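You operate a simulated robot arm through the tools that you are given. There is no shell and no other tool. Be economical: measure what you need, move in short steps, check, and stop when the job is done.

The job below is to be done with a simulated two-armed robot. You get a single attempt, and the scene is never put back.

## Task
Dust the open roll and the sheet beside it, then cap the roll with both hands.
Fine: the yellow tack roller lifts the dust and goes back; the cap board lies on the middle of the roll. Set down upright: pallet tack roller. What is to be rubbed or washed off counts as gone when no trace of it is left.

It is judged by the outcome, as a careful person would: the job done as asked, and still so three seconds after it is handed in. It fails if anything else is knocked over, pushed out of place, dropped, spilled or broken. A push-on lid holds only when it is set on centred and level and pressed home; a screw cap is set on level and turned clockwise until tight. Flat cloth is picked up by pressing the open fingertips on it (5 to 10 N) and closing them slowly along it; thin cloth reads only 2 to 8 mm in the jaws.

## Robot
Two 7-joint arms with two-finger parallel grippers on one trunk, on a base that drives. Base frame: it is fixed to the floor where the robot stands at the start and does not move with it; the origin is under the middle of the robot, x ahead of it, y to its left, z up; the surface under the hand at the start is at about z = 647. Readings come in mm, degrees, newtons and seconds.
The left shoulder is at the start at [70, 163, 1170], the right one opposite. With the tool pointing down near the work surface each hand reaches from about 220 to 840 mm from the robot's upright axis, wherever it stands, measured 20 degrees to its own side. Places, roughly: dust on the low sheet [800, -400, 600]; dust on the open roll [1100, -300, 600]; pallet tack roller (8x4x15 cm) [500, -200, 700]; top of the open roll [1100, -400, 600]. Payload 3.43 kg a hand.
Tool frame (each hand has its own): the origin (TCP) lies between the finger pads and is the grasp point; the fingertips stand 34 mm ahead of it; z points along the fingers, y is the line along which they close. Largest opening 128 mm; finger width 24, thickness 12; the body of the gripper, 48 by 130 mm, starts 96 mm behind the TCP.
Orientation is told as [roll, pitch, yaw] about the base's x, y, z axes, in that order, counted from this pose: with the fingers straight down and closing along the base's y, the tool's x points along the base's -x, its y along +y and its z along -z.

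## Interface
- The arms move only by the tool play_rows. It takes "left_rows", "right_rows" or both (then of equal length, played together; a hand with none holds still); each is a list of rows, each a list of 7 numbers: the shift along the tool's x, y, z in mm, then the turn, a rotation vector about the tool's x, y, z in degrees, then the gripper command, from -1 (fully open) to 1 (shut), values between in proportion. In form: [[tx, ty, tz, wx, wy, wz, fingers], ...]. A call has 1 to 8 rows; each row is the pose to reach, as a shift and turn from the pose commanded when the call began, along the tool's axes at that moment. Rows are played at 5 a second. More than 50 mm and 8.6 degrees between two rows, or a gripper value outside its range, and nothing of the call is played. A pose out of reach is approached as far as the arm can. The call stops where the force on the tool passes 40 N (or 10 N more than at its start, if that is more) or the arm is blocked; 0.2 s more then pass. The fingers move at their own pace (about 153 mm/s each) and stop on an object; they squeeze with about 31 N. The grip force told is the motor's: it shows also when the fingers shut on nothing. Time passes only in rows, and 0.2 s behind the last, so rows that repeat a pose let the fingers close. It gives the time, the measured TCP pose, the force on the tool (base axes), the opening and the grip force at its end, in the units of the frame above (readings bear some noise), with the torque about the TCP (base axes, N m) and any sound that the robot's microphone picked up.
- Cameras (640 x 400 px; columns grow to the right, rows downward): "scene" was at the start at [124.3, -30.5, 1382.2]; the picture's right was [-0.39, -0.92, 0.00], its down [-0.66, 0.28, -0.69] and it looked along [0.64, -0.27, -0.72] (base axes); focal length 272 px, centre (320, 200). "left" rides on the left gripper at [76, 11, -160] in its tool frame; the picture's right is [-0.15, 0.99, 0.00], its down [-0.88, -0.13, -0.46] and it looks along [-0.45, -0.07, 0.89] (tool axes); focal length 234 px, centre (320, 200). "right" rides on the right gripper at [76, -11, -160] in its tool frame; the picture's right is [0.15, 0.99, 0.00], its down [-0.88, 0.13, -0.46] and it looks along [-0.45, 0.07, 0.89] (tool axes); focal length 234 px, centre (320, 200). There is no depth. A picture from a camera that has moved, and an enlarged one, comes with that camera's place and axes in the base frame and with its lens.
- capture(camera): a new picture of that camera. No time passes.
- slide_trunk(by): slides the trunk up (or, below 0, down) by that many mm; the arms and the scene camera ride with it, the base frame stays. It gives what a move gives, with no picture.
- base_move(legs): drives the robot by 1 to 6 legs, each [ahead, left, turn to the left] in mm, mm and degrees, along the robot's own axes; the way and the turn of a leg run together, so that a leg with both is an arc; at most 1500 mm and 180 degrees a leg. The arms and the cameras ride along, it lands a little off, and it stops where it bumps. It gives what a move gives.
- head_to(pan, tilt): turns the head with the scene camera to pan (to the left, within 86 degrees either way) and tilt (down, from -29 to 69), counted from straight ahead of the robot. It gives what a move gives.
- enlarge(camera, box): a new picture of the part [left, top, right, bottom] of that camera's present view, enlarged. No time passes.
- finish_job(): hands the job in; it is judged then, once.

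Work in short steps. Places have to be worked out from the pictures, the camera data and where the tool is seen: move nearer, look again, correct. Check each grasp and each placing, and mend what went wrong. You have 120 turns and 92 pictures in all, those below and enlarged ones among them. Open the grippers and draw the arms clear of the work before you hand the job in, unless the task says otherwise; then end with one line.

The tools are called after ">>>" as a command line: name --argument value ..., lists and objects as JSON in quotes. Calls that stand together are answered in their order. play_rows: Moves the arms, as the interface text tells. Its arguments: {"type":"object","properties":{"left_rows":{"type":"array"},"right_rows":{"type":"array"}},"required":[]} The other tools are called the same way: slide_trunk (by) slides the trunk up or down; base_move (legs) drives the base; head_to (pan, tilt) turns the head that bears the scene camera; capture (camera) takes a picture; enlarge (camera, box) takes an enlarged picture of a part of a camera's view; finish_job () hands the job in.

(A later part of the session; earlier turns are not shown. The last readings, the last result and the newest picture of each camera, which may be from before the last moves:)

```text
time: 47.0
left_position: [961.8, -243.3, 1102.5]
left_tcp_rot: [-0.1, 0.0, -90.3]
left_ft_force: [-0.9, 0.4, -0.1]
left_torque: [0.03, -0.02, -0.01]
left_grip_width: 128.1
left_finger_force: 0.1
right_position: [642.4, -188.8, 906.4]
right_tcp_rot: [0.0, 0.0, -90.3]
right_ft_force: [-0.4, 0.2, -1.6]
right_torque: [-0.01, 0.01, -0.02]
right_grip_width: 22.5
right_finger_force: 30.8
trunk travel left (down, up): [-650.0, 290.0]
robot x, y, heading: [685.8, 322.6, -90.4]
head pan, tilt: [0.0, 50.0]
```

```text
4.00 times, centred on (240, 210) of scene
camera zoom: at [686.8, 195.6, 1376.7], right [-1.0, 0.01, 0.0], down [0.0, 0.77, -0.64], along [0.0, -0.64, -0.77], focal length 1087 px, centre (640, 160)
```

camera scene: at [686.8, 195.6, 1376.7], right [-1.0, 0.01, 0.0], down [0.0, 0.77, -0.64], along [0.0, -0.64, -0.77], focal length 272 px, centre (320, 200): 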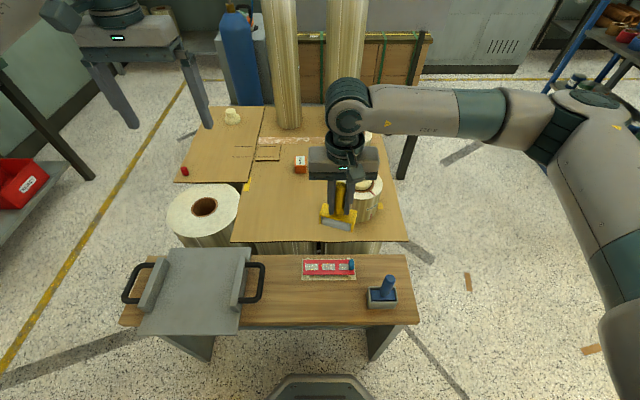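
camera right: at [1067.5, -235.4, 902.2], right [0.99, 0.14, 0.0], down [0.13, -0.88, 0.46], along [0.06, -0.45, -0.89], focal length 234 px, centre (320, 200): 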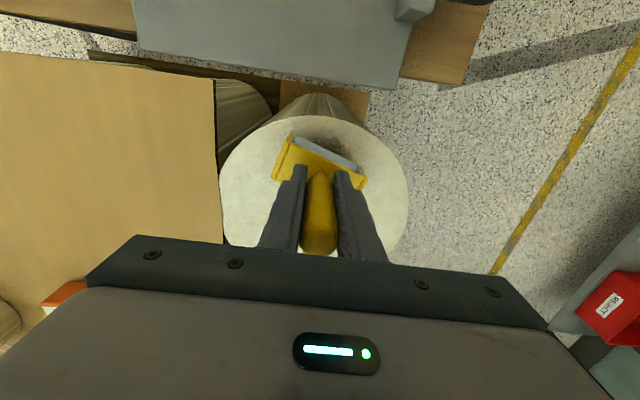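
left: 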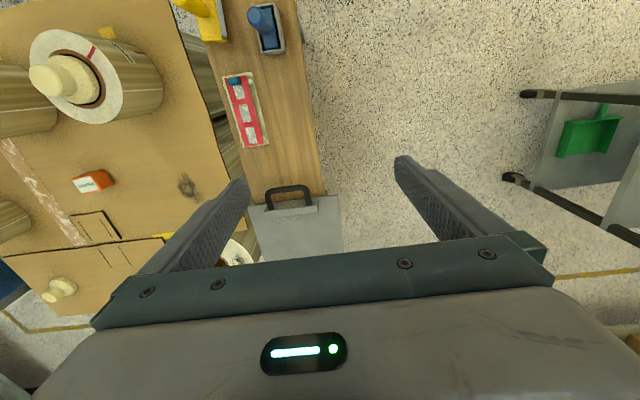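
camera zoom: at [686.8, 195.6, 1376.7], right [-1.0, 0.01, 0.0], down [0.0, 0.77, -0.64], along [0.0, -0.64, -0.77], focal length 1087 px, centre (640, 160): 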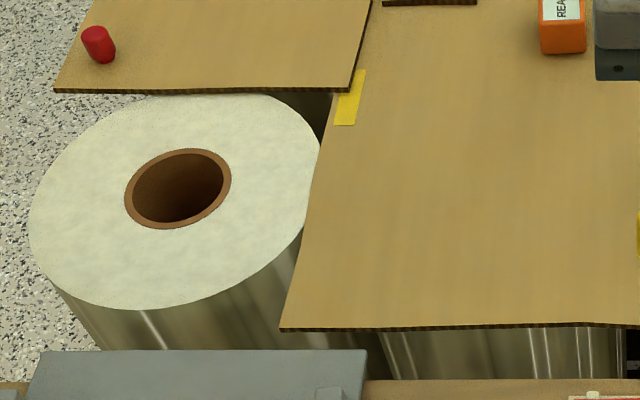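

Both surfaces are clean. I bring the roller over its original spot, turning it ~10° back to its original yaw.

>>> play_rows --right_rows '[[4, -35, 0, 0, 0, -2, 1], [8, -75, 0, 0, 0, -4, 1], [12, -115, 0, 0, 0, -6, 1], [14, -150, 20, 0, 0, -8, 1], [14, -160, 60, 0, 0, -10, 1], [14, -160, 100, 0, 0, -10, 1], [14, -160, 130, 0, 0, -10, 1], [14, -160, 130, 0, 0, -10, 1]]'

>>> enlarge --camera "scene" --box '[340, 190, 460, 320]'

>>> capture --camera "right"

```text
time: 48.8
left_position: [963.1, -243.1, 1102.7]
left_tcp_rot: [-0.1, 0.0, -90.3]
left_ft_force: [-0.2, 1.0, 0.2]
left_torque: [0.0, 0.0, 0.0]
left_grip_width: 127.9
left_finger_force: 0.0
right_position: [482.4, -174.4, 776.9]
right_tcp_rot: [0.0, 0.0, -80.3]
right_ft_force: [0.3, 0.8, -1.3]
right_torque: [-0.02, -0.01, 0.0]
right_grip_width: 22.7
right_finger_force: 30.4
trunk travel left (down, up): [-650.0, 290.0]
robot x, y, heading: [690.3, 322.7, -90.4]
head pan, tilt: [0.0, 50.0]
```

```text
3.08 times, centred on (400, 255) of scene
camera zoom: at [687.1, 195.7, 1376.8], right [-1.0, 0.01, 0.0], down [0.0, 0.77, -0.64], along [0.0, -0.64, -0.77], focal length 836 px, centre (74, 31)
```

zoom: 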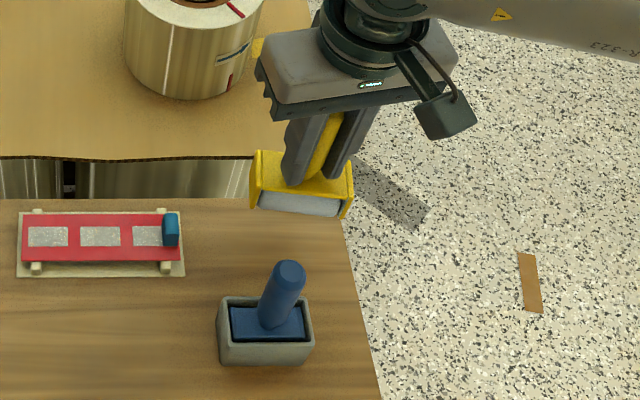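

```text
59 pictures are left
camera right: at [458.5, -102.3, 936.1], right [0.95, 0.31, 0.0], down [0.28, -0.85, 0.46], along [0.14, -0.43, -0.89], focal length 234 px, centre (320, 200)
```

right: 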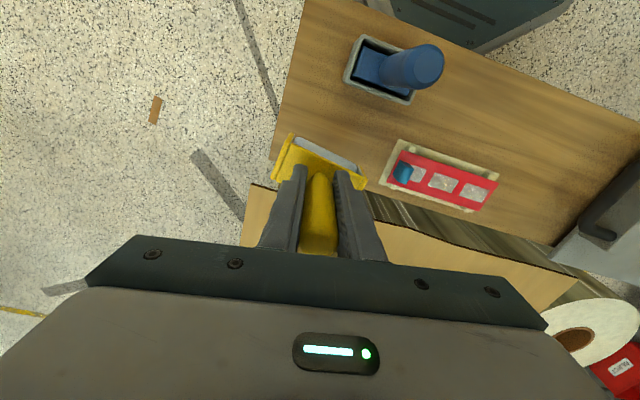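

The yaw matches its original. I descend to just above the bench and feel for contact.

>>> play_rows --right_rows '[[0, 0, 25, 0, 0, 0, 1], [0, 0, 45, 0, 0, 0, 1], [0, 0, 56, 0, 0, 0, 1], [0, 0, 60, 0, 0, 0, 1], [0, 0, 62, 0, 0, 0, 1], [0, 0, 62, 0, 0, 0, 1]]'

```text
time: 50.2
left_position: [963.0, -242.8, 1103.6]
left_tcp_rot: [0.0, 0.0, -90.3]
left_ft_force: [0.0, 0.2, -0.6]
left_torque: [-0.01, 0.03, 0.02]
left_grip_width: 128.0
left_finger_force: 0.0
right_position: [481.0, -174.0, 714.0]
right_tcp_rot: [0.0, 0.0, -80.3]
right_ft_force: [0.2, 0.8, -1.5]
right_torque: [0.02, -0.01, 0.0]
right_grip_width: 22.8
right_finger_force: 31.2
trunk travel left (down, up): [-650.0, 290.0]
robot x, y, heading: [688.0, 321.7, -90.4]
head pan, tilt: [0.0, 50.0]
```

>>> play_rows --right_rows '[[0, 0, 1, 0, 0, 0, 1], [0, 0, 2, 0, 0, 0, 1], [0, 0, 2, 0, 0, 0, 1]]'

```text
time: 51.0
left_position: [962.9, -243.0, 1103.4]
left_tcp_rot: [0.0, 0.0, -90.3]
left_ft_force: [-0.4, -0.8, -0.2]
left_torque: [-0.01, 0.02, 0.0]
left_grip_width: 128.0
left_finger_force: 0.0
right_position: [481.4, -174.7, 712.7]
right_tcp_rot: [0.0, 0.0, -80.3]
right_ft_force: [-0.1, 0.0, -1.5]
right_torque: [0.01, -0.01, 0.0]
right_grip_width: 22.7
right_finger_force: 31.0
trunk travel left (down, up): [-650.0, 290.0]
robot x, y, heading: [685.2, 321.8, -90.3]
head pan, tilt: [0.0, 50.0]
```

No contact yet (still full weight); I continue down 1 mm at a time.

>>> play_rows --right_rows '[[0, 0, 1, 0, 0, 0, 1], [0, 0, 2, 0, 0, 0, 1], [0, 0, 2, 0, 0, 0, 1]]'

>>> enlarge --camera "scene" --box '[360, 210, 430, 270]'

```text
time: 51.8
left_position: [963.0, -243.8, 1103.4]
left_tcp_rot: [0.0, 0.0, -90.2]
left_ft_force: [-0.4, 0.1, 0.3]
left_torque: [-0.01, -0.03, 0.0]
left_grip_width: 127.6
left_finger_force: 0.1
right_position: [481.7, -175.6, 711.6]
right_tcp_rot: [0.0, -0.1, -80.2]
right_ft_force: [0.6, 0.0, -0.7]
right_torque: [0.03, 0.0, -0.03]
right_grip_width: 22.5
right_finger_force: 31.1
trunk travel left (down, up): [-650.0, 290.0]
robot x, y, heading: [684.7, 320.0, -90.3]
head pan, tilt: [0.0, 50.0]
```

```text
6.67 times, centred on (395, 240) of scene
camera zoom: at [686.9, 195.6, 1376.8], right [-1.0, 0.01, 0.0], down [0.0, 0.77, -0.64], along [0.0, -0.64, -0.77], focal length 1812 px, centre (-180, -67)
```

zoom: 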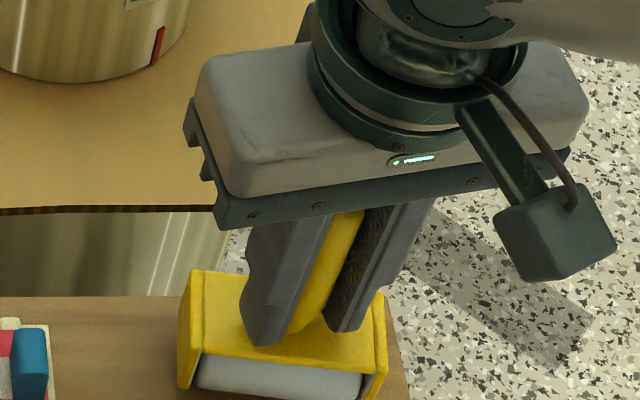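

>>> play_rows --right_rows '[[0, 0, 1, 0, 0, 0, 1], [0, 0, 2, 0, 0, 0, 1], [0, 0, 2, 0, 0, 0, 1]]'

```text
time: 52.6
left_position: [962.9, -241.4, 1104.6]
left_tcp_rot: [0.0, -0.1, -90.3]
left_ft_force: [0.4, 0.5, 0.6]
left_torque: [-0.01, 0.01, 0.03]
left_grip_width: 128.1
left_finger_force: 0.1
right_position: [482.3, -173.2, 710.7]
right_tcp_rot: [0.0, -0.2, -80.3]
right_ft_force: [-1.9, -0.2, 16.8]
right_torque: [0.0, -0.06, 0.01]
right_grip_width: 22.5
right_finger_force: 31.3
trunk travel left (down, up): [-650.0, 290.0]
robot x, y, heading: [687.2, 322.3, -90.0]
head pan, tilt: [0.0, 50.0]
```

It stands on the bench (17 N). I ease off, open the fingers gradually and withdraw straight up.

>>> play_rows --right_rows '[[0, 0, -2, 0, 0, 0, 1], [0, 0, -2, 0, 0, 0, 0.5], [0, 0, -2, 0, 0, 0, 0], [0, 0, -2, 0, 0, 0, -0.3], [0, 0, -2, 0, 0, 0, -0.3], [0, 0, -20, 0, 0, 0, -0.3], [0, 0, -60, 0, 0, 0, -0.3], [0, 0, -105, 0, 0, 0, -0.3]]'

>>> play_rows --right_rows '[[0, 0, -40, 0, 0, 0, -0.3], [0, 0, -80, 0, 0, 0, -0.3], [0, 0, -120, 0, 0, 0, -0.3], [0, 0, -160, 0, 0, 5, -0.3], [0, 0, -170, 0, 0, 10, -0.3]]'

>>> enlarge --camera "scene" --box '[340, 190, 460, 320]'

>>> enlarge --camera "scene" --box '[110, 220, 280, 350]'

```text
time: 54.4
left_position: [964.0, -243.1, 1102.9]
left_tcp_rot: [0.0, 0.0, -90.2]
left_ft_force: [-0.9, 0.0, 0.1]
left_torque: [-0.03, 0.02, 0.02]
left_grip_width: 128.1
left_finger_force: 0.1
right_position: [480.9, -173.1, 814.5]
right_tcp_rot: [-0.1, 0.0, -80.4]
right_ft_force: [0.3, 0.3, -0.9]
right_torque: [0.01, 0.0, 0.0]
right_grip_width: 83.0
right_finger_force: 0.0
trunk travel left (down, up): [-650.0, 290.0]
robot x, y, heading: [687.4, 321.9, -90.5]
head pan, tilt: [0.0, 50.0]
```

```text
time: 55.6
left_position: [962.4, -242.4, 1102.9]
left_tcp_rot: [-0.1, 0.0, -90.3]
left_ft_force: [0.2, 0.5, 0.9]
left_torque: [-0.05, -0.01, -0.02]
left_grip_width: 128.2
left_finger_force: 0.0
right_position: [482.2, -173.1, 984.6]
right_tcp_rot: [0.0, 0.0, -90.4]
right_ft_force: [-0.6, 0.3, -0.4]
right_torque: [0.04, 0.0, 0.01]
right_grip_width: 83.3
right_finger_force: 0.0
trunk travel left (down, up): [-650.0, 290.0]
robot x, y, heading: [686.3, 320.2, -90.4]
head pan, tilt: [0.0, 50.0]
```

```text
3.08 times, centred on (400, 255) of scene
camera zoom: at [686.7, 195.5, 1376.7], right [-1.0, 0.01, 0.0], down [0.0, 0.77, -0.64], along [0.0, -0.64, -0.77], focal length 836 px, centre (74, 31)
```

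zoom: 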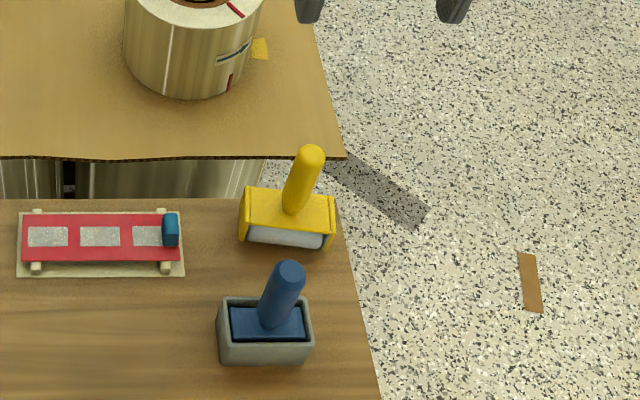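

```text
3.08 times, centred on (195, 285) of scene
camera zoom: at [686.7, 195.5, 1376.7], right [-1.0, 0.01, 0.0], down [0.0, 0.77, -0.64], along [0.0, -0.64, -0.77], focal length 836 px, centre (705, -62)
```

zoom: 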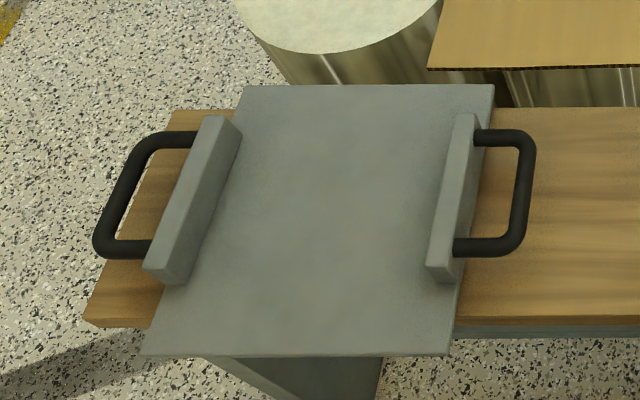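

The roller is back upright at its place. The cap board has D-handles with bars along y at ~x 850 and x 1207, y≈-110, z~660. I drive left to centre on it.

>>> base_move --legs '[[0, 345, 0]]'

>>> play_rows --left_rows '[[30, -20, 40, 0, 0, 0, -1], [60, -40, 80, 0, 0, 0, -1], [90, -60, 120, 0, 0, 0, -1], [120, -80, 160, 0, 0, 0, -1], [135, -100, 200, 0, 0, 0, -1], [135, -103, 240, 0, 0, 0, -1], [135, -103, 250, 0, 0, 0, -1]]' --right_rows '[[15, 5, 20, 0, 0, 0, -1], [30, 10, 40, 0, 0, 0, -1], [45, 15, 60, 0, 0, 0, -1], [60, 22, 80, 0, 0, 0, -1], [64, 22, 110, 0, 0, 0, -1], [64, 22, 130, 0, 0, 0, -1], [64, 22, 130, 0, 0, 0, -1]]'

>>> capture --camera "right"

>>> capture --camera "left"

>>> capture --camera "scene"

```text
time: 57.8
left_position: [1308.2, -243.9, 1102.9]
left_tcp_rot: [0.0, 0.1, -90.3]
left_ft_force: [0.0, 0.0, -0.2]
left_torque: [-0.01, -0.01, 0.01]
left_grip_width: 128.3
left_finger_force: 0.1
right_position: [825.5, -175.4, 985.3]
right_tcp_rot: [0.0, 0.0, -90.3]
right_ft_force: [0.0, 0.5, -0.8]
right_torque: [-0.04, 0.02, -0.01]
right_grip_width: 82.9
right_finger_force: 0.0
trunk travel left (down, up): [-650.0, 290.0]
robot x, y, heading: [1030.2, 316.4, -90.4]
head pan, tilt: [0.0, 50.0]
```

```text
refused: row 1 steps farther than a row can; nothing moved
```

```text
55 pictures are left
camera right: at [816.1, -100.7, 1144.7], right [0.99, 0.14, 0.0], down [0.13, -0.88, 0.46], along [0.06, -0.45, -0.89], focal length 234 px, centre (320, 200)
```

right: 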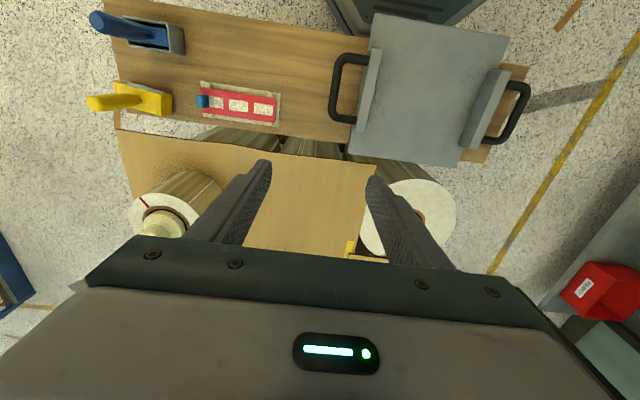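

```text
54 pictures are left
camera left: at [1319.0, -168.8, 1263.1], right [0.99, -0.15, 0.0], down [-0.13, -0.88, 0.46], along [-0.07, -0.45, -0.89], focal length 234 px, centre (320, 200)
```

left: 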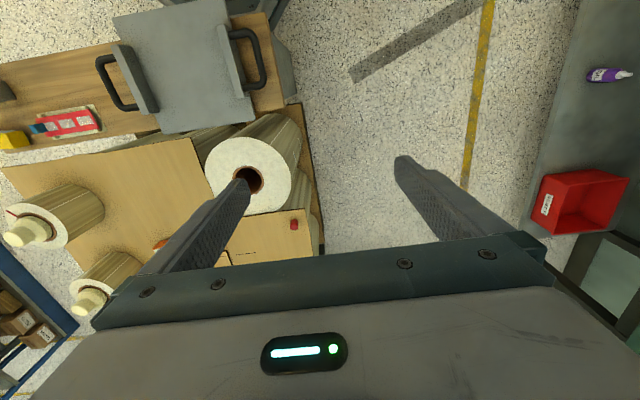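

```text
53 pictures are left
camera scene: at [1031.1, 193.9, 1376.8], right [-1.0, 0.0, 0.0], down [0.0, 0.77, -0.64], along [0.0, -0.64, -0.77], focal length 272 px, centre (320, 200)
```

scene: 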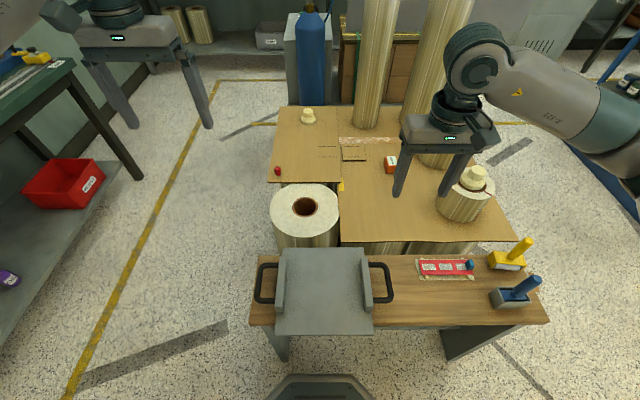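

Row steps must be under 50 mm in total; I split the approach to above both handles (x≈849 and 1186, y≈-108).

>>> play_rows --left_rows '[[20, -18, 30, 0, 0, 0, -1], [40, -36, 60, 0, 0, 0, -1], [60, -54, 90, 0, 0, 0, -1], [80, -72, 120, 0, 0, 0, -1], [100, -90, 150, 0, 0, 0, -1], [120, -108, 180, 0, 0, 0, -1], [135, -122, 210, 0, 0, 0, -1], [135, -122, 253, 0, 0, 0, -1]]' --right_rows '[[15, 5, 20, 0, 0, 0, -1], [30, 10, 40, 0, 0, 0, -1], [45, 15, 60, 0, 0, 0, -1], [60, 22, 80, 0, 0, 0, -1], [67, 24, 110, 0, 0, 0, -1], [67, 24, 135, 0, 0, 0, -1], [67, 24, 135, 0, 0, 0, -1], [67, 24, 135, 0, 0, 0, -1]]'

>>> capture --camera "right"

>>> capture --camera "left"

>>> enlarge --camera "scene" --box '[240, 210, 410, 345]'

```text
time: 59.6
left_position: [1185.2, -110.3, 850.1]
left_tcp_rot: [-0.1, 0.0, -90.3]
left_ft_force: [0.5, 0.5, 0.2]
left_torque: [0.03, 0.02, 0.01]
left_grip_width: 128.0
left_finger_force: 0.1
right_position: [852.0, -107.2, 849.2]
right_tcp_rot: [-0.1, 0.1, -90.3]
right_ft_force: [-0.1, 0.4, 0.4]
right_torque: [0.01, 0.04, 0.01]
right_grip_width: 127.6
right_finger_force: 0.0
trunk travel left (down, up): [-650.0, 290.0]
robot x, y, heading: [1033.9, 316.4, -90.5]
head pan, tilt: [0.0, 50.0]
```

```text
52 pictures are left
camera right: at [841.3, -33.2, 1008.9], right [0.99, 0.14, 0.0], down [0.13, -0.88, 0.46], along [0.06, -0.45, -0.89], focal length 234 px, centre (320, 200)
```

right: 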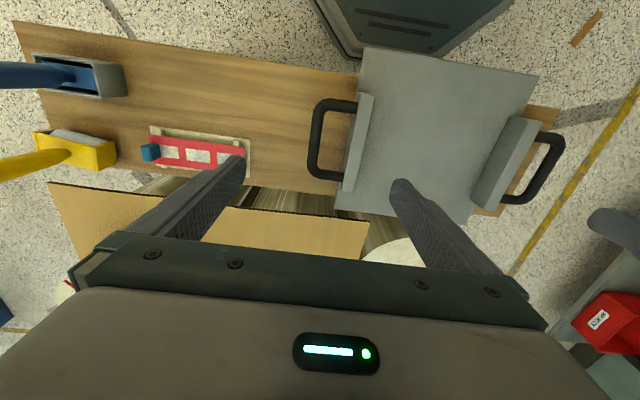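

```text
51 pictures are left
camera left: at [1198.0, -33.5, 1010.5], right [0.99, -0.15, 0.0], down [-0.13, -0.88, 0.46], along [-0.07, -0.45, -0.89], focal length 234 px, centre (320, 200)
```

left: 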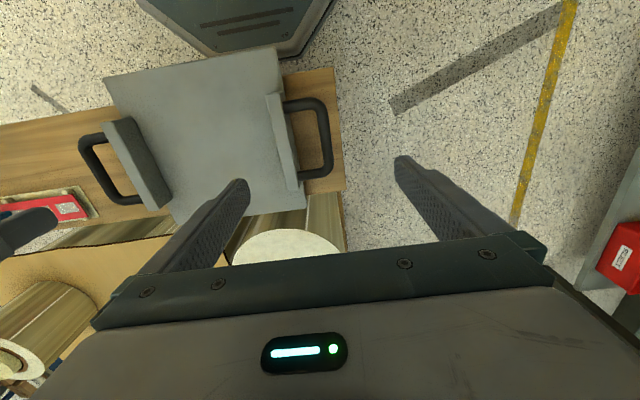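

```text
2.96 times, centred on (325, 278) of scene
camera zoom: at [1031.9, 193.7, 1376.8], right [-1.0, 0.0, 0.0], down [0.0, 0.77, -0.64], along [0.0, -0.64, -0.77], focal length 805 px, centre (305, -30)
```

zoom: 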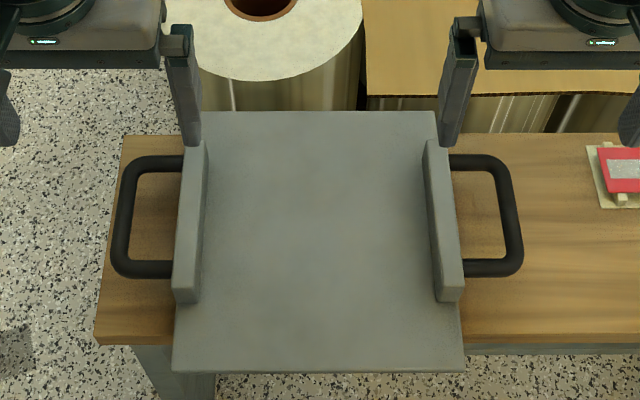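

Bars triangulate to right [843,-113,649] and left [1197,-112,650]. I align, narrow the fingers to ~48 mm and descend to z≈720 for another look.

>>> play_rows --left_rows '[[-2, 12, 20, 0, 0, 0, 0.25], [-2, 12, 60, 0, 0, 0, 0.25], [-2, 12, 100, 0, 0, 0, 0.25], [-2, 12, 130, 0, 0, 0, 0.25], [-2, 12, 130, 0, 0, 0, 0.25]]' --right_rows '[[-6, -9, 20, 0, 0, 0, 0.25], [-6, -9, 60, 0, 0, 0, 0.25], [-6, -9, 100, 0, 0, 0, 0.25], [-6, -9, 130, 0, 0, 0, 0.25], [-6, -9, 130, 0, 0, 0, 0.25]]'

>>> capture --camera "right"

>>> capture --camera "left"

>>> enlarge --camera "scene" --box '[240, 210, 410, 345]'

```text
time: 60.8
left_position: [1197.0, -109.3, 720.5]
left_tcp_rot: [0.0, 0.0, -90.3]
left_ft_force: [0.3, 0.4, -0.3]
left_torque: [0.02, -0.02, 0.03]
left_grip_width: 48.2
left_finger_force: 0.0
right_position: [841.7, -115.1, 720.6]
right_tcp_rot: [0.0, 0.0, -90.4]
right_ft_force: [0.1, 0.4, -0.5]
right_torque: [0.01, 0.01, 0.01]
right_grip_width: 48.0
right_finger_force: 0.0
trunk travel left (down, up): [-650.0, 290.0]
robot x, y, heading: [1033.9, 319.1, -90.6]
head pan, tilt: [0.0, 50.0]
```

```text
49 pictures are left
camera right: at [830.9, -39.2, 880.3], right [0.99, 0.14, 0.0], down [0.13, -0.88, 0.46], along [0.06, -0.45, -0.89], focal length 234 px, centre (320, 200)
```

right: 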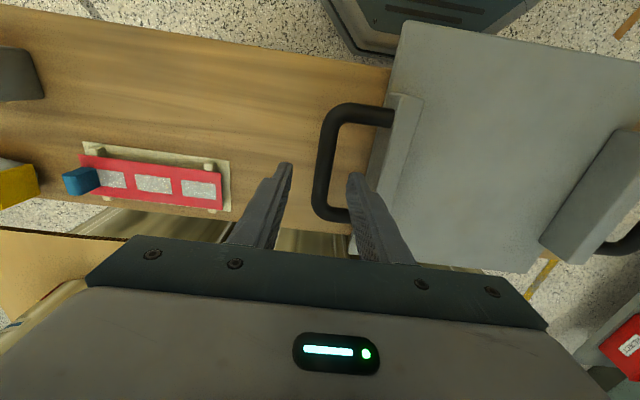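

```text
48 pictures are left
camera left: at [1209.3, -35.0, 880.6], right [0.99, -0.15, 0.0], down [-0.14, -0.88, 0.46], along [-0.07, -0.45, -0.89], focal length 234 px, centre (320, 200)
```

left: 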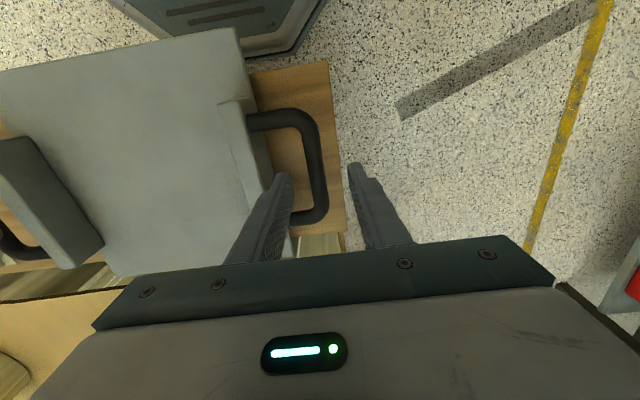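

```text
2.96 times, centred on (325, 278) of scene
camera zoom: at [1031.0, 194.2, 1376.8], right [-1.0, 0.0, 0.0], down [0.0, 0.77, -0.64], along [0.0, -0.64, -0.77], focal length 805 px, centre (305, -30)
```

zoom: 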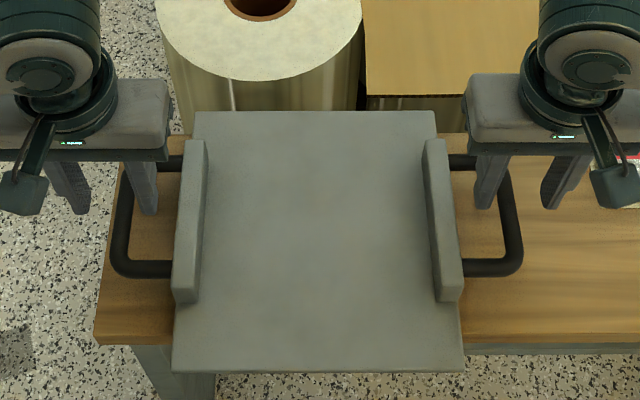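

Corrections: right +4 mm x, left -3 mm x. I descend to TCP z≈663 in decreasing steps, fingers still open.

>>> play_rows --left_rows '[[1, -3, 20, 0, 0, 0, 0.25], [1, -3, 38, 0, 0, 0, 0.25], [1, -3, 48, 0, 0, 0, 0.25], [1, -3, 57, 0, 0, 0, 0.25], [1, -3, 57, 0, 0, 0, 0.25]]' --right_rows '[[3, 4, 20, 0, 0, 0, 0.25], [3, 4, 38, 0, 0, 0, 0.25], [3, 4, 48, 0, 0, 0, 0.25], [3, 4, 57, 0, 0, 0, 0.25], [3, 4, 57, 0, 0, 0, 0.25]]'

>>> capture --camera "right"

>>> capture --camera "left"

>>> enlarge --camera "scene" --box '[240, 210, 410, 345]'

```text
time: 62.0
left_position: [1196.0, -110.7, 663.3]
left_tcp_rot: [-0.1, 0.1, -90.2]
left_ft_force: [-0.1, -1.0, -0.4]
left_torque: [0.03, 0.02, 0.04]
left_grip_width: 48.0
left_finger_force: 0.0
right_position: [847.0, -111.6, 663.6]
right_tcp_rot: [-0.1, -0.1, -90.4]
right_ft_force: [0.6, 0.1, 0.5]
right_torque: [-0.01, 0.02, -0.03]
right_grip_width: 47.8
right_finger_force: 0.1
trunk travel left (down, up): [-650.0, 290.0]
robot x, y, heading: [1034.0, 318.7, -90.4]
head pan, tilt: [0.0, 50.0]
```

```text
46 pictures are left
camera right: at [835.0, -36.8, 823.3], right [0.99, 0.14, 0.0], down [0.13, -0.88, 0.46], along [0.06, -0.45, -0.89], focal length 234 px, centre (320, 200)
```

right: 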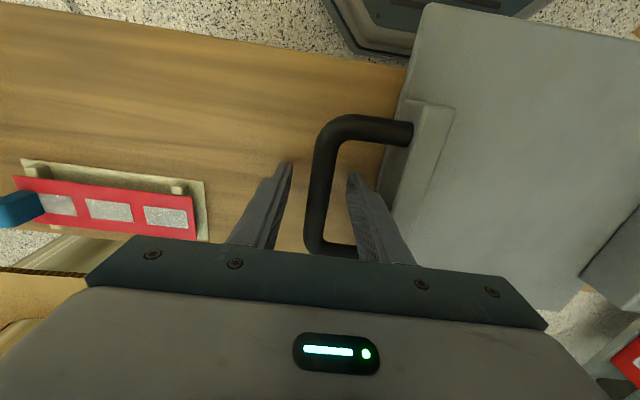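

```text
45 pictures are left
camera left: at [1206.9, -34.0, 823.3], right [0.99, -0.15, 0.0], down [-0.13, -0.88, 0.46], along [-0.07, -0.45, -0.89], focal length 234 px, centre (320, 200)
```

left: 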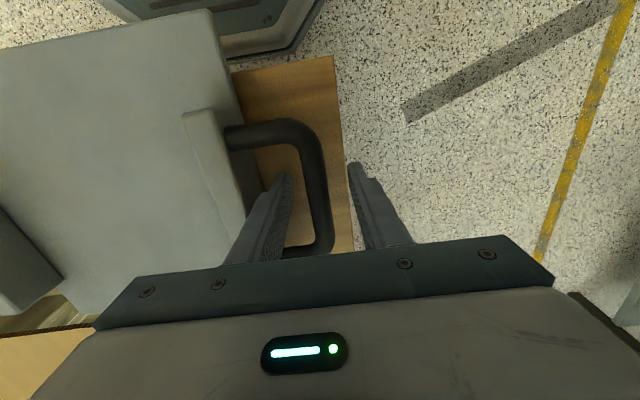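

```text
2.96 times, centred on (325, 278) of scene
camera zoom: at [1031.1, 194.0, 1376.8], right [-1.0, 0.0, 0.0], down [0.0, 0.77, -0.64], along [0.0, -0.64, -0.77], focal length 805 px, centre (305, -30)
```

zoom: 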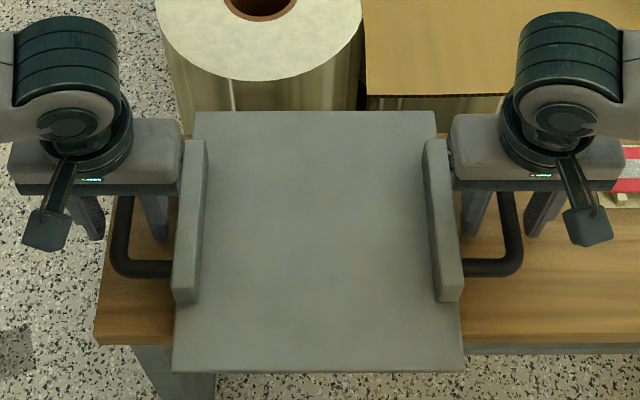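

Both finger pairs straddle their bars. I lower 5 mm and close both grippers together.

>>> play_rows --left_rows '[[0, 0, 5, 0, 0, 0, 0.25], [0, 0, 5, 0, 0, 0, 0.5], [0, 0, 5, 0, 0, 0, 0.7], [0, 0, 5, 0, 0, 0, 0.85], [0, 0, 5, 0, 0, 0, 1], [0, 0, 5, 0, 0, 0, 1]]' --right_rows '[[0, 0, 5, 0, 0, 0, 0.25], [0, 0, 5, 0, 0, 0, 0.5], [0, 0, 5, 0, 0, 0, 0.7], [0, 0, 5, 0, 0, 0, 0.85], [0, 0, 5, 0, 0, 0, 1], [0, 0, 5, 0, 0, 0, 1]]'

```text
time: 63.4
left_position: [1195.9, -110.9, 658.6]
left_tcp_rot: [0.0, 0.0, -90.3]
left_ft_force: [1.0, 0.0, 0.0]
left_torque: [0.12, 0.0, 0.56]
left_grip_width: 15.7
left_finger_force: 31.2
right_position: [845.7, -111.9, 658.0]
right_tcp_rot: [0.1, 0.0, -90.4]
right_ft_force: [-2.5, 0.7, 1.3]
right_torque: [-0.15, -0.02, -0.09]
right_grip_width: 15.6
right_finger_force: 31.3
trunk travel left (down, up): [-650.0, 290.0]
robot x, y, heading: [1032.2, 321.6, -90.0]
head pan, tilt: [0.0, 50.0]
```

Both bars are held (15.7 mm). I lift 25 mm together and check.

>>> play_rows --left_rows '[[0, 0, -5, 0, 0, 0, 1], [0, 0, -12, 0, 0, 0, 1], [0, 0, -20, 0, 0, 0, 1], [0, 0, -30, 0, 0, 0, 1], [0, 0, -30, 0, 0, 0, 1]]' --right_rows '[[0, 0, -5, 0, 0, 0, 1], [0, 0, -12, 0, 0, 0, 1], [0, 0, -20, 0, 0, 0, 1], [0, 0, -30, 0, 0, 0, 1], [0, 0, -30, 0, 0, 0, 1]]'

>>> capture --camera "scene"

>>> enlarge --camera "scene" --box '[250, 150, 370, 240]'

```text
time: 64.6
left_position: [1194.7, -110.1, 687.3]
left_tcp_rot: [0.0, 0.0, -90.3]
left_ft_force: [3.7, -1.3, -3.5]
left_torque: [-0.18, 0.07, 0.49]
left_grip_width: 15.5
left_finger_force: 31.4
right_position: [846.4, -112.3, 687.2]
right_tcp_rot: [0.0, 0.1, -90.3]
right_ft_force: [-3.3, 0.7, -3.5]
right_torque: [0.13, -0.04, -0.11]
right_grip_width: 15.7
right_finger_force: 31.0
trunk travel left (down, up): [-650.0, 290.0]
robot x, y, heading: [1032.1, 322.4, -90.3]
head pan, tilt: [0.0, 50.0]
```

```text
43 pictures are left
camera scene: at [1031.1, 193.3, 1376.7], right [-1.0, 0.0, 0.0], down [0.0, 0.77, -0.64], along [0.0, -0.64, -0.77], focal length 272 px, centre (320, 200)
```

scene: 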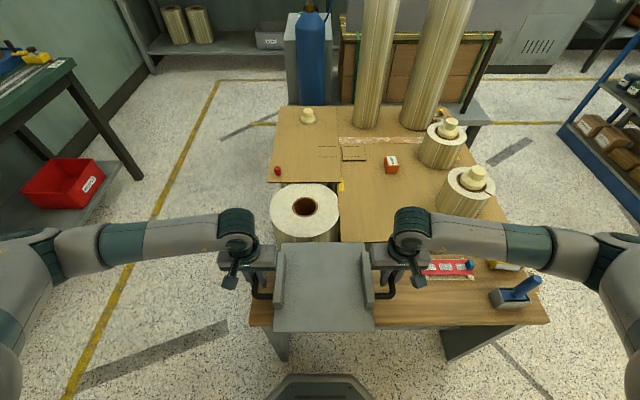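

```text
4.44 times, centred on (310, 195) of scene
camera zoom: at [1031.1, 193.3, 1376.7], right [-1.0, 0.0, 0.0], down [0.0, 0.77, -0.64], along [0.0, -0.64, -0.77], focal length 1208 px, centre (364, 222)
```

zoom: 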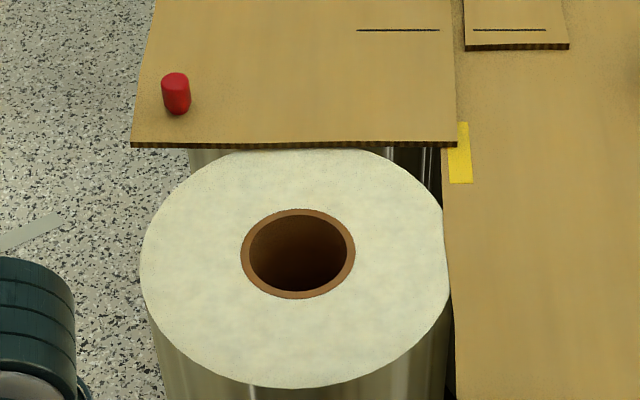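

The board hangs level. Roll centre is ≈[1084,-382,646], so I need +64 in x and -271 in y. First raise 60 more, then move across in sync.

>>> play_rows --left_rows '[[0, 0, -20, 0, 0, 0, 1], [0, 0, -45, 0, 0, 0, 1], [0, 0, -65, 0, 0, 0, 1], [-20, 5, -65, 0, 0, 0, 1], [-45, 10, -65, 0, 0, 0, 1], [-70, 18, -65, 0, 0, 0, 1], [-95, 26, -65, 0, 0, 0, 1], [-120, 34, -65, 0, 0, 0, 1]]' --right_rows '[[0, 0, -20, 0, 0, 0, 1], [0, 0, -45, 0, 0, 0, 1], [0, 0, -65, 0, 0, 0, 1], [-20, 5, -65, 0, 0, 0, 1], [-45, 10, -65, 0, 0, 0, 1], [-70, 18, -65, 0, 0, 0, 1], [-95, 26, -65, 0, 0, 0, 1], [-120, 34, -65, 0, 0, 0, 1]]'

>>> capture --camera "scene"

```text
time: 66.4
left_position: [1229.6, -231.9, 752.1]
left_tcp_rot: [-0.1, 0.2, -90.3]
left_ft_force: [-1.5, -0.7, -3.8]
left_torque: [-0.18, -0.1, 0.53]
left_grip_width: 15.6
left_finger_force: 30.8
right_position: [878.9, -232.4, 752.0]
right_tcp_rot: [0.0, 0.1, -90.3]
right_ft_force: [2.3, 0.6, -3.7]
right_torque: [0.15, -0.01, -0.17]
right_grip_width: 15.6
right_finger_force: 31.2
trunk travel left (down, up): [-650.0, 290.0]
robot x, y, heading: [1032.3, 319.5, -90.3]
head pan, tilt: [0.0, 50.0]
```

```text
41 pictures are left
camera scene: at [1031.7, 192.1, 1376.5], right [-1.0, 0.0, 0.0], down [0.0, 0.77, -0.64], along [0.0, -0.64, -0.77], focal length 272 px, centre (320, 200)
```

scene: 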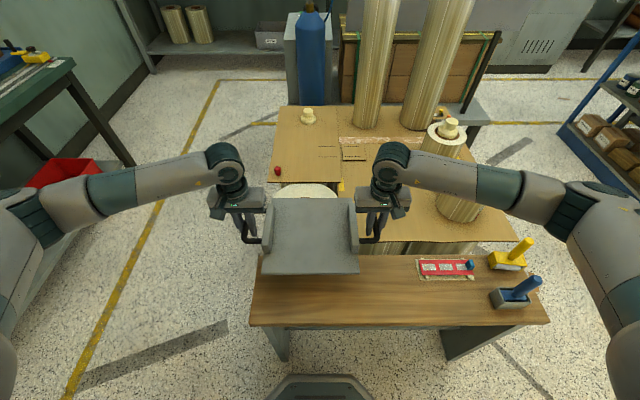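

Steady and level. I continue over the roll: remaining ≈ +31 x, -150 y.

>>> play_rows --left_rows '[[-25, 6, 0, 0, 0, 0, 1], [-50, 12, 0, 0, 0, 0, 1], [-75, 18, 0, 0, 0, 0, 1], [-100, 24, 0, 0, 0, 0, 1], [-125, 29, 0, 0, 0, 0, 1], [-150, 31, 0, 0, 0, 0, 1], [-150, 31, 0, 0, 0, 0, 1]]' --right_rows '[[-25, 6, 0, 0, 0, 0, 1], [-50, 12, 0, 0, 0, 0, 1], [-75, 18, 0, 0, 0, 0, 1], [-100, 24, 0, 0, 0, 0, 1], [-125, 29, 0, 0, 0, 0, 1], [-150, 31, 0, 0, 0, 0, 1], [-150, 31, 0, 0, 0, 0, 1]]'

>>> enlarge --camera "scene" --box '[220, 130, 400, 260]'

>>> capture --camera "left"

>>> capture --camera "right"

```text
time: 68.0
left_position: [1258.5, -380.3, 753.7]
left_tcp_rot: [0.0, 0.1, -90.3]
left_ft_force: [-1.9, -2.0, -2.7]
left_torque: [-0.18, -0.06, 0.6]
left_grip_width: 15.7
left_finger_force: 30.5
right_position: [909.3, -381.6, 752.7]
right_tcp_rot: [0.0, -0.1, -90.3]
right_ft_force: [2.8, 2.2, -3.2]
right_torque: [0.13, 0.03, -0.19]
right_grip_width: 15.4
right_finger_force: 30.6
trunk travel left (down, up): [-650.0, 290.0]
robot x, y, heading: [1033.2, 318.5, -90.1]
head pan, tilt: [0.0, 50.0]
```

```text
3.08 times, centred on (310, 195) of scene
camera zoom: at [1031.1, 193.9, 1376.8], right [-1.0, 0.0, 0.0], down [0.0, 0.77, -0.64], along [0.0, -0.64, -0.77], focal length 836 px, centre (351, 215)
```

zoom: 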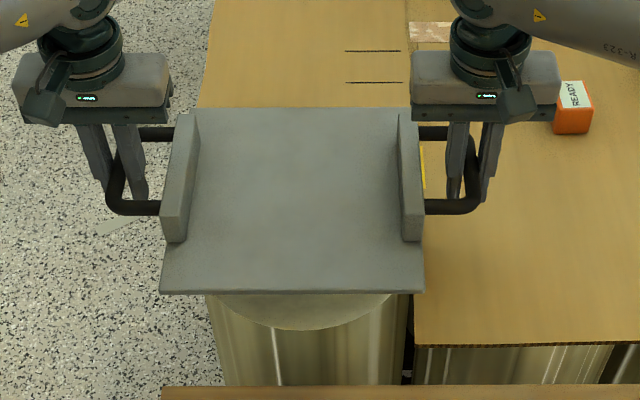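

```text
39 pictures are left
camera left: at [1270.3, -304.5, 912.8], right [0.99, -0.15, 0.0], down [-0.14, -0.88, 0.46], along [-0.07, -0.45, -0.89], focal length 234 px, centre (320, 200)
```

left: 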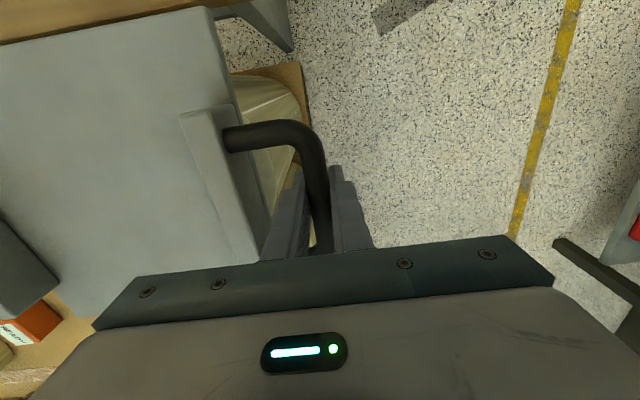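

```text
38 pictures are left
camera right: at [898.4, -307.1, 912.8], right [0.99, 0.14, 0.0], down [0.13, -0.88, 0.46], along [0.06, -0.45, -0.89], focal length 234 px, centre (320, 200)
```

right: 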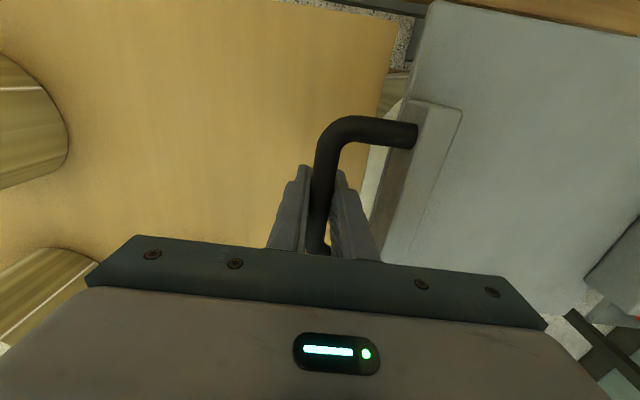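

Plate centre projects to ≈[1086,-384] versus roll [1084,-382]. I lower 50 mm and look again.

>>> play_rows --left_rows '[[0, -1, 18, 0, 0, 0, 1], [0, -1, 36, 0, 0, 0, 1], [0, -1, 48, 0, 0, 0, 1], [0, -1, 48, 0, 0, 0, 1]]' --right_rows '[[0, -1, 18, 0, 0, 0, 1], [0, -1, 36, 0, 0, 0, 1], [0, -1, 48, 0, 0, 0, 1], [0, -1, 48, 0, 0, 0, 1]]'

>>> enlarge --camera "scene" --box '[220, 130, 400, 260]'

>>> capture --camera "right"

```text
time: 69.0
left_position: [1256.9, -380.8, 704.1]
left_tcp_rot: [0.1, 0.1, -90.4]
left_ft_force: [-1.2, -0.9, -3.4]
left_torque: [-0.04, 0.05, 0.55]
left_grip_width: 15.6
left_finger_force: 31.1
right_position: [908.7, -382.0, 704.9]
right_tcp_rot: [0.0, 0.0, -90.4]
right_ft_force: [2.4, 1.2, -3.8]
right_torque: [-0.02, 0.01, -0.09]
right_grip_width: 15.6
right_finger_force: 31.5
trunk travel left (down, up): [-650.0, 290.0]
robot x, y, heading: [1030.7, 319.7, -90.3]
head pan, tilt: [0.0, 50.0]
```

```text
3.08 times, centred on (310, 195) of scene
camera zoom: at [1031.1, 193.2, 1376.7], right [-1.0, 0.0, 0.0], down [0.0, 0.77, -0.64], along [0.0, -0.64, -0.77], focal length 836 px, centre (351, 215)
```

zoom: 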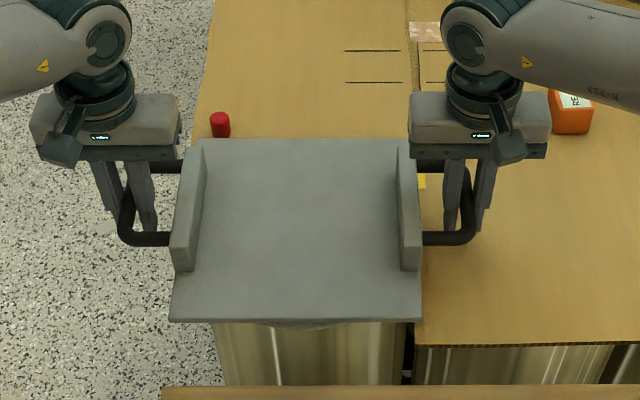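

```text
36 pictures are left
camera right: at [897.5, -307.5, 863.6], right [0.99, 0.14, 0.0], down [0.13, -0.88, 0.46], along [0.06, -0.45, -0.89], focal length 234 px, centre (320, 200)
```

right: 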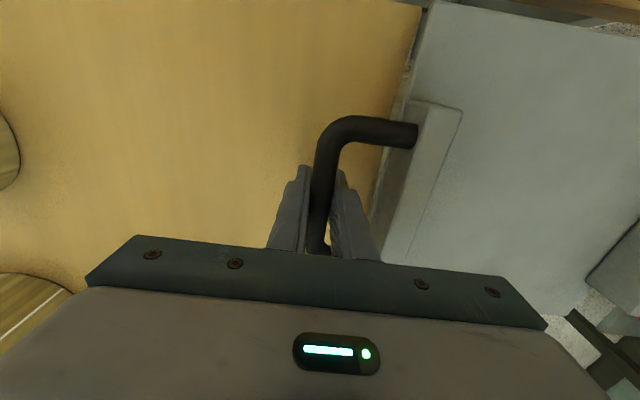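

Well centred (≈[1085.6,-382.6]). I lower gently until the board's weight transfers.

>>> play_rows --left_rows '[[0, 0, 5, 0, 0, 0, 1], [0, 0, 10, 0, 0, 0, 1], [0, 0, 13, 0, 0, 0, 1], [0, 0, 13, 0, 0, 0, 1]]' --right_rows '[[0, 0, 5, 0, 0, 0, 1], [0, 0, 10, 0, 0, 0, 1], [0, 0, 13, 0, 0, 0, 1], [0, 0, 13, 0, 0, 0, 1]]'

>>> enlarge --camera "scene" --box '[220, 130, 400, 260]'

```text
time: 70.0
left_position: [1258.1, -380.2, 691.4]
left_tcp_rot: [0.1, 0.0, -90.3]
left_ft_force: [2.5, -1.4, -3.4]
left_torque: [-0.13, 0.03, 0.54]
left_grip_width: 15.5
left_finger_force: 31.0
right_position: [908.1, -381.8, 691.2]
right_tcp_rot: [-0.1, 0.0, -90.2]
right_ft_force: [-1.6, 0.9, -3.8]
right_torque: [0.16, -0.05, -0.09]
right_grip_width: 15.7
right_finger_force: 31.0
trunk travel left (down, up): [-650.0, 290.0]
robot x, y, heading: [1033.0, 320.3, -90.3]
head pan, tilt: [0.0, 50.0]
```

```text
3.08 times, centred on (310, 195) of scene
camera zoom: at [1031.2, 193.0, 1376.7], right [-1.0, 0.0, 0.0], down [0.0, 0.77, -0.64], along [0.0, -0.64, -0.77], focal length 836 px, centre (351, 215)
```

zoom: 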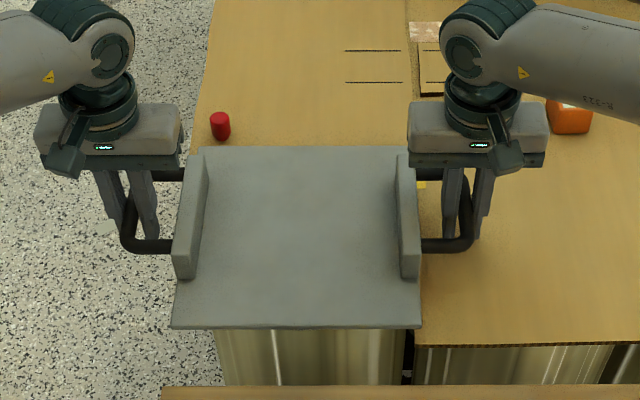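

Still hanging free; further down in small steps.

>>> play_rows --left_rows '[[0, 0, 2, 0, 0, 0, 1], [0, 0, 4, 0, 0, 0, 1], [0, 0, 4, 0, 0, 0, 1]]' --right_rows '[[0, 0, 2, 0, 0, 0, 1], [0, 0, 4, 0, 0, 0, 1], [0, 0, 4, 0, 0, 0, 1]]'

>>> play_rows --left_rows '[[0, 0, 1, 0, 0, 0, 1], [0, 0, 2, 0, 0, 0, 1], [0, 0, 2, 0, 0, 0, 1]]' --right_rows '[[0, 0, 1, 0, 0, 0, 1], [0, 0, 2, 0, 0, 0, 1], [0, 0, 2, 0, 0, 0, 1]]'

```text
time: 70.8
left_position: [1257.9, -381.9, 687.7]
left_tcp_rot: [0.0, 0.0, -90.3]
left_ft_force: [3.8, -1.3, -3.5]
left_torque: [0.13, -0.01, 0.47]
left_grip_width: 15.6
left_finger_force: 31.2
right_position: [907.9, -382.7, 687.2]
right_tcp_rot: [-0.1, 0.0, -90.3]
right_ft_force: [-2.8, 1.5, -3.7]
right_torque: [-0.14, -0.07, -0.11]
right_grip_width: 15.7
right_finger_force: 30.8
trunk travel left (down, up): [-650.0, 290.0]
robot x, y, heading: [1029.5, 322.0, -90.2]
head pan, tilt: [0.0, 50.0]
```

```text
time: 71.6
left_position: [1258.0, -380.8, 685.9]
left_tcp_rot: [0.0, 0.0, -90.2]
left_ft_force: [4.2, -1.6, -2.9]
left_torque: [-0.08, 0.09, 0.65]
left_grip_width: 15.6
left_finger_force: 31.0
right_position: [908.2, -381.9, 685.9]
right_tcp_rot: [0.0, 0.0, -90.3]
right_ft_force: [-4.4, 1.1, -1.0]
right_torque: [-0.12, -0.02, 0.02]
right_grip_width: 15.5
right_finger_force: 31.0
trunk travel left (down, up): [-650.0, 290.0]
robot x, y, heading: [1032.4, 322.5, -90.1]
head pan, tilt: [0.0, 50.0]
```

The right side begins to unload. Another 1.5 mm.

>>> play_rows --left_rows '[[0, 0, 1, 0, 0, 0, 1], [0, 0, 1.5, 0, 0, 0, 1], [0, 0, 1.5, 0, 0, 0, 1]]' --right_rows '[[0, 0, 1, 0, 0, 0, 1], [0, 0, 1.5, 0, 0, 0, 1], [0, 0, 1.5, 0, 0, 0, 1]]'

>>> enlarge --camera "scene" --box '[270, 190, 370, 250]'

>>> capture --camera "right"

```text
time: 72.4
left_position: [1258.1, -380.6, 686.0]
left_tcp_rot: [0.0, -0.2, -90.3]
left_ft_force: [6.9, -4.6, 5.7]
left_torque: [0.52, 0.1, 0.6]
left_grip_width: 15.7
left_finger_force: 31.1
right_position: [908.0, -383.0, 685.1]
right_tcp_rot: [0.0, -0.2, -90.3]
right_ft_force: [-7.3, -1.5, 8.1]
right_torque: [0.92, -0.14, -0.02]
right_grip_width: 15.5
right_finger_force: 31.3
trunk travel left (down, up): [-650.0, 290.0]
robot x, y, heading: [1028.7, 319.4, -90.4]
head pan, tilt: [0.0, 50.0]
```

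```text
6.40 times, centred on (320, 220) of scene
camera zoom: at [1031.0, 194.7, 1377.0], right [-1.0, 0.0, 0.0], down [0.0, 0.77, -0.64], along [0.0, -0.64, -0.77], focal length 1740 px, centre (320, 72)
```

zoom: 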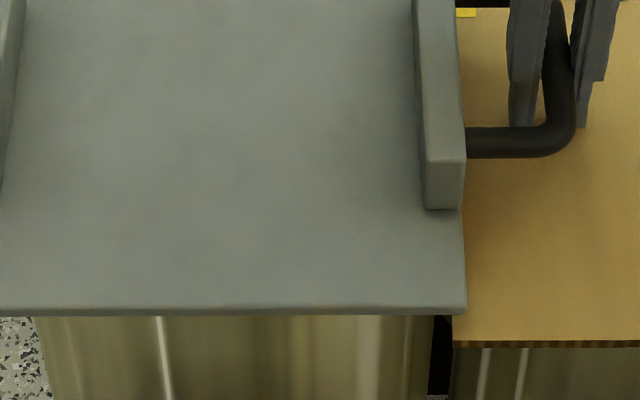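

```text
33 pictures are left
camera right: at [897.7, -307.5, 845.3], right [0.99, 0.14, 0.0], down [0.13, -0.88, 0.46], along [0.06, -0.45, -0.89], focal length 234 px, centre (320, 200)
```

right: 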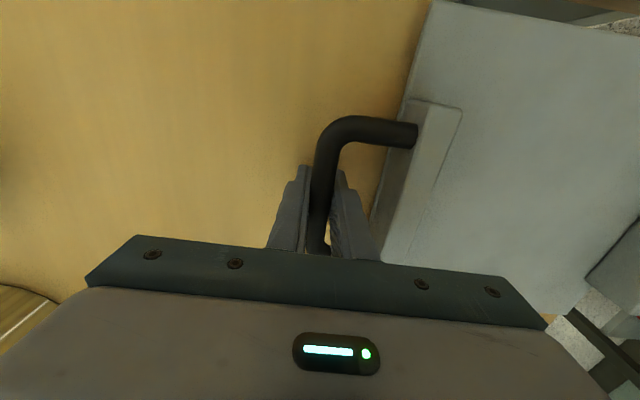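

The board rests on both sides (≈+9 N each side net) and is level. I ease off 1 mm, open both grippers to 48 mm and look.

>>> play_rows --left_rows '[[0, 0, -1, 0, 0, 0, 1], [0, 0, -1, 0, 0, 0, 0.7], [0, 0, -1, 0, 0, 0, 0.5], [0, 0, -1, 0, 0, 0, 0.25], [0, 0, -1, 0, 0, 0, 0.25]]' --right_rows '[[0, 0, -1, 0, 0, 0, 1], [0, 0, -1, 0, 0, 0, 0.7], [0, 0, -1, 0, 0, 0, 0.5], [0, 0, -1, 0, 0, 0, 0.25], [0, 0, -1, 0, 0, 0, 0.25]]'

>>> enlarge --camera "scene" --box '[220, 130, 400, 260]'

>>> capture --camera "left"

```text
time: 73.6
left_position: [1257.2, -380.1, 685.8]
left_tcp_rot: [0.0, 0.0, -90.2]
left_ft_force: [-0.1, -0.2, 0.3]
left_torque: [0.02, 0.0, -0.01]
left_grip_width: 48.0
left_finger_force: 0.1
right_position: [908.5, -381.9, 684.4]
right_tcp_rot: [0.0, 0.0, -90.4]
right_ft_force: [0.4, -0.7, -1.2]
right_torque: [-0.02, 0.0, -0.01]
right_grip_width: 48.0
right_finger_force: 0.0
trunk travel left (down, up): [-650.0, 290.0]
robot x, y, heading: [1033.3, 318.5, -90.1]
head pan, tilt: [0.0, 50.0]
```

```text
3.08 times, centred on (310, 195) of scene
camera zoom: at [1031.1, 193.9, 1376.7], right [-1.0, 0.0, 0.0], down [0.0, 0.77, -0.64], along [0.0, -0.64, -0.77], focal length 836 px, centre (351, 215)
```

zoom: 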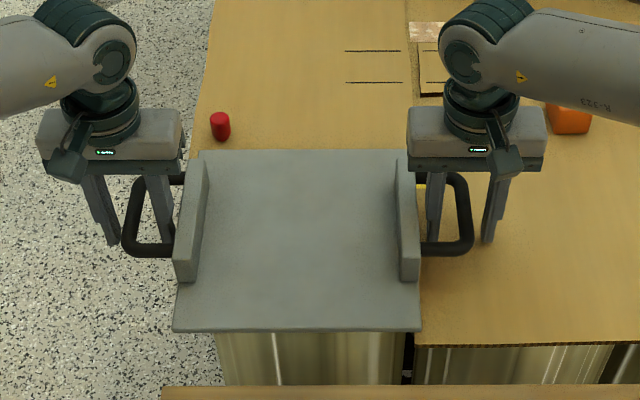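

```text
31 pictures are left
camera left: at [1269.1, -304.4, 845.5], right [0.99, -0.15, 0.0], down [-0.13, -0.88, 0.46], along [-0.07, -0.45, -0.89], focal length 234 px, centre (320, 200)
```

left: 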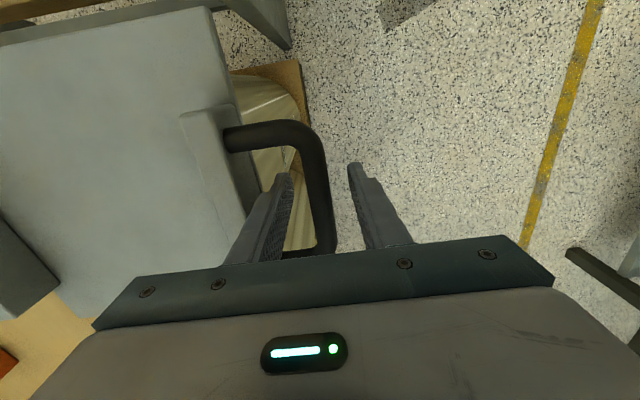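

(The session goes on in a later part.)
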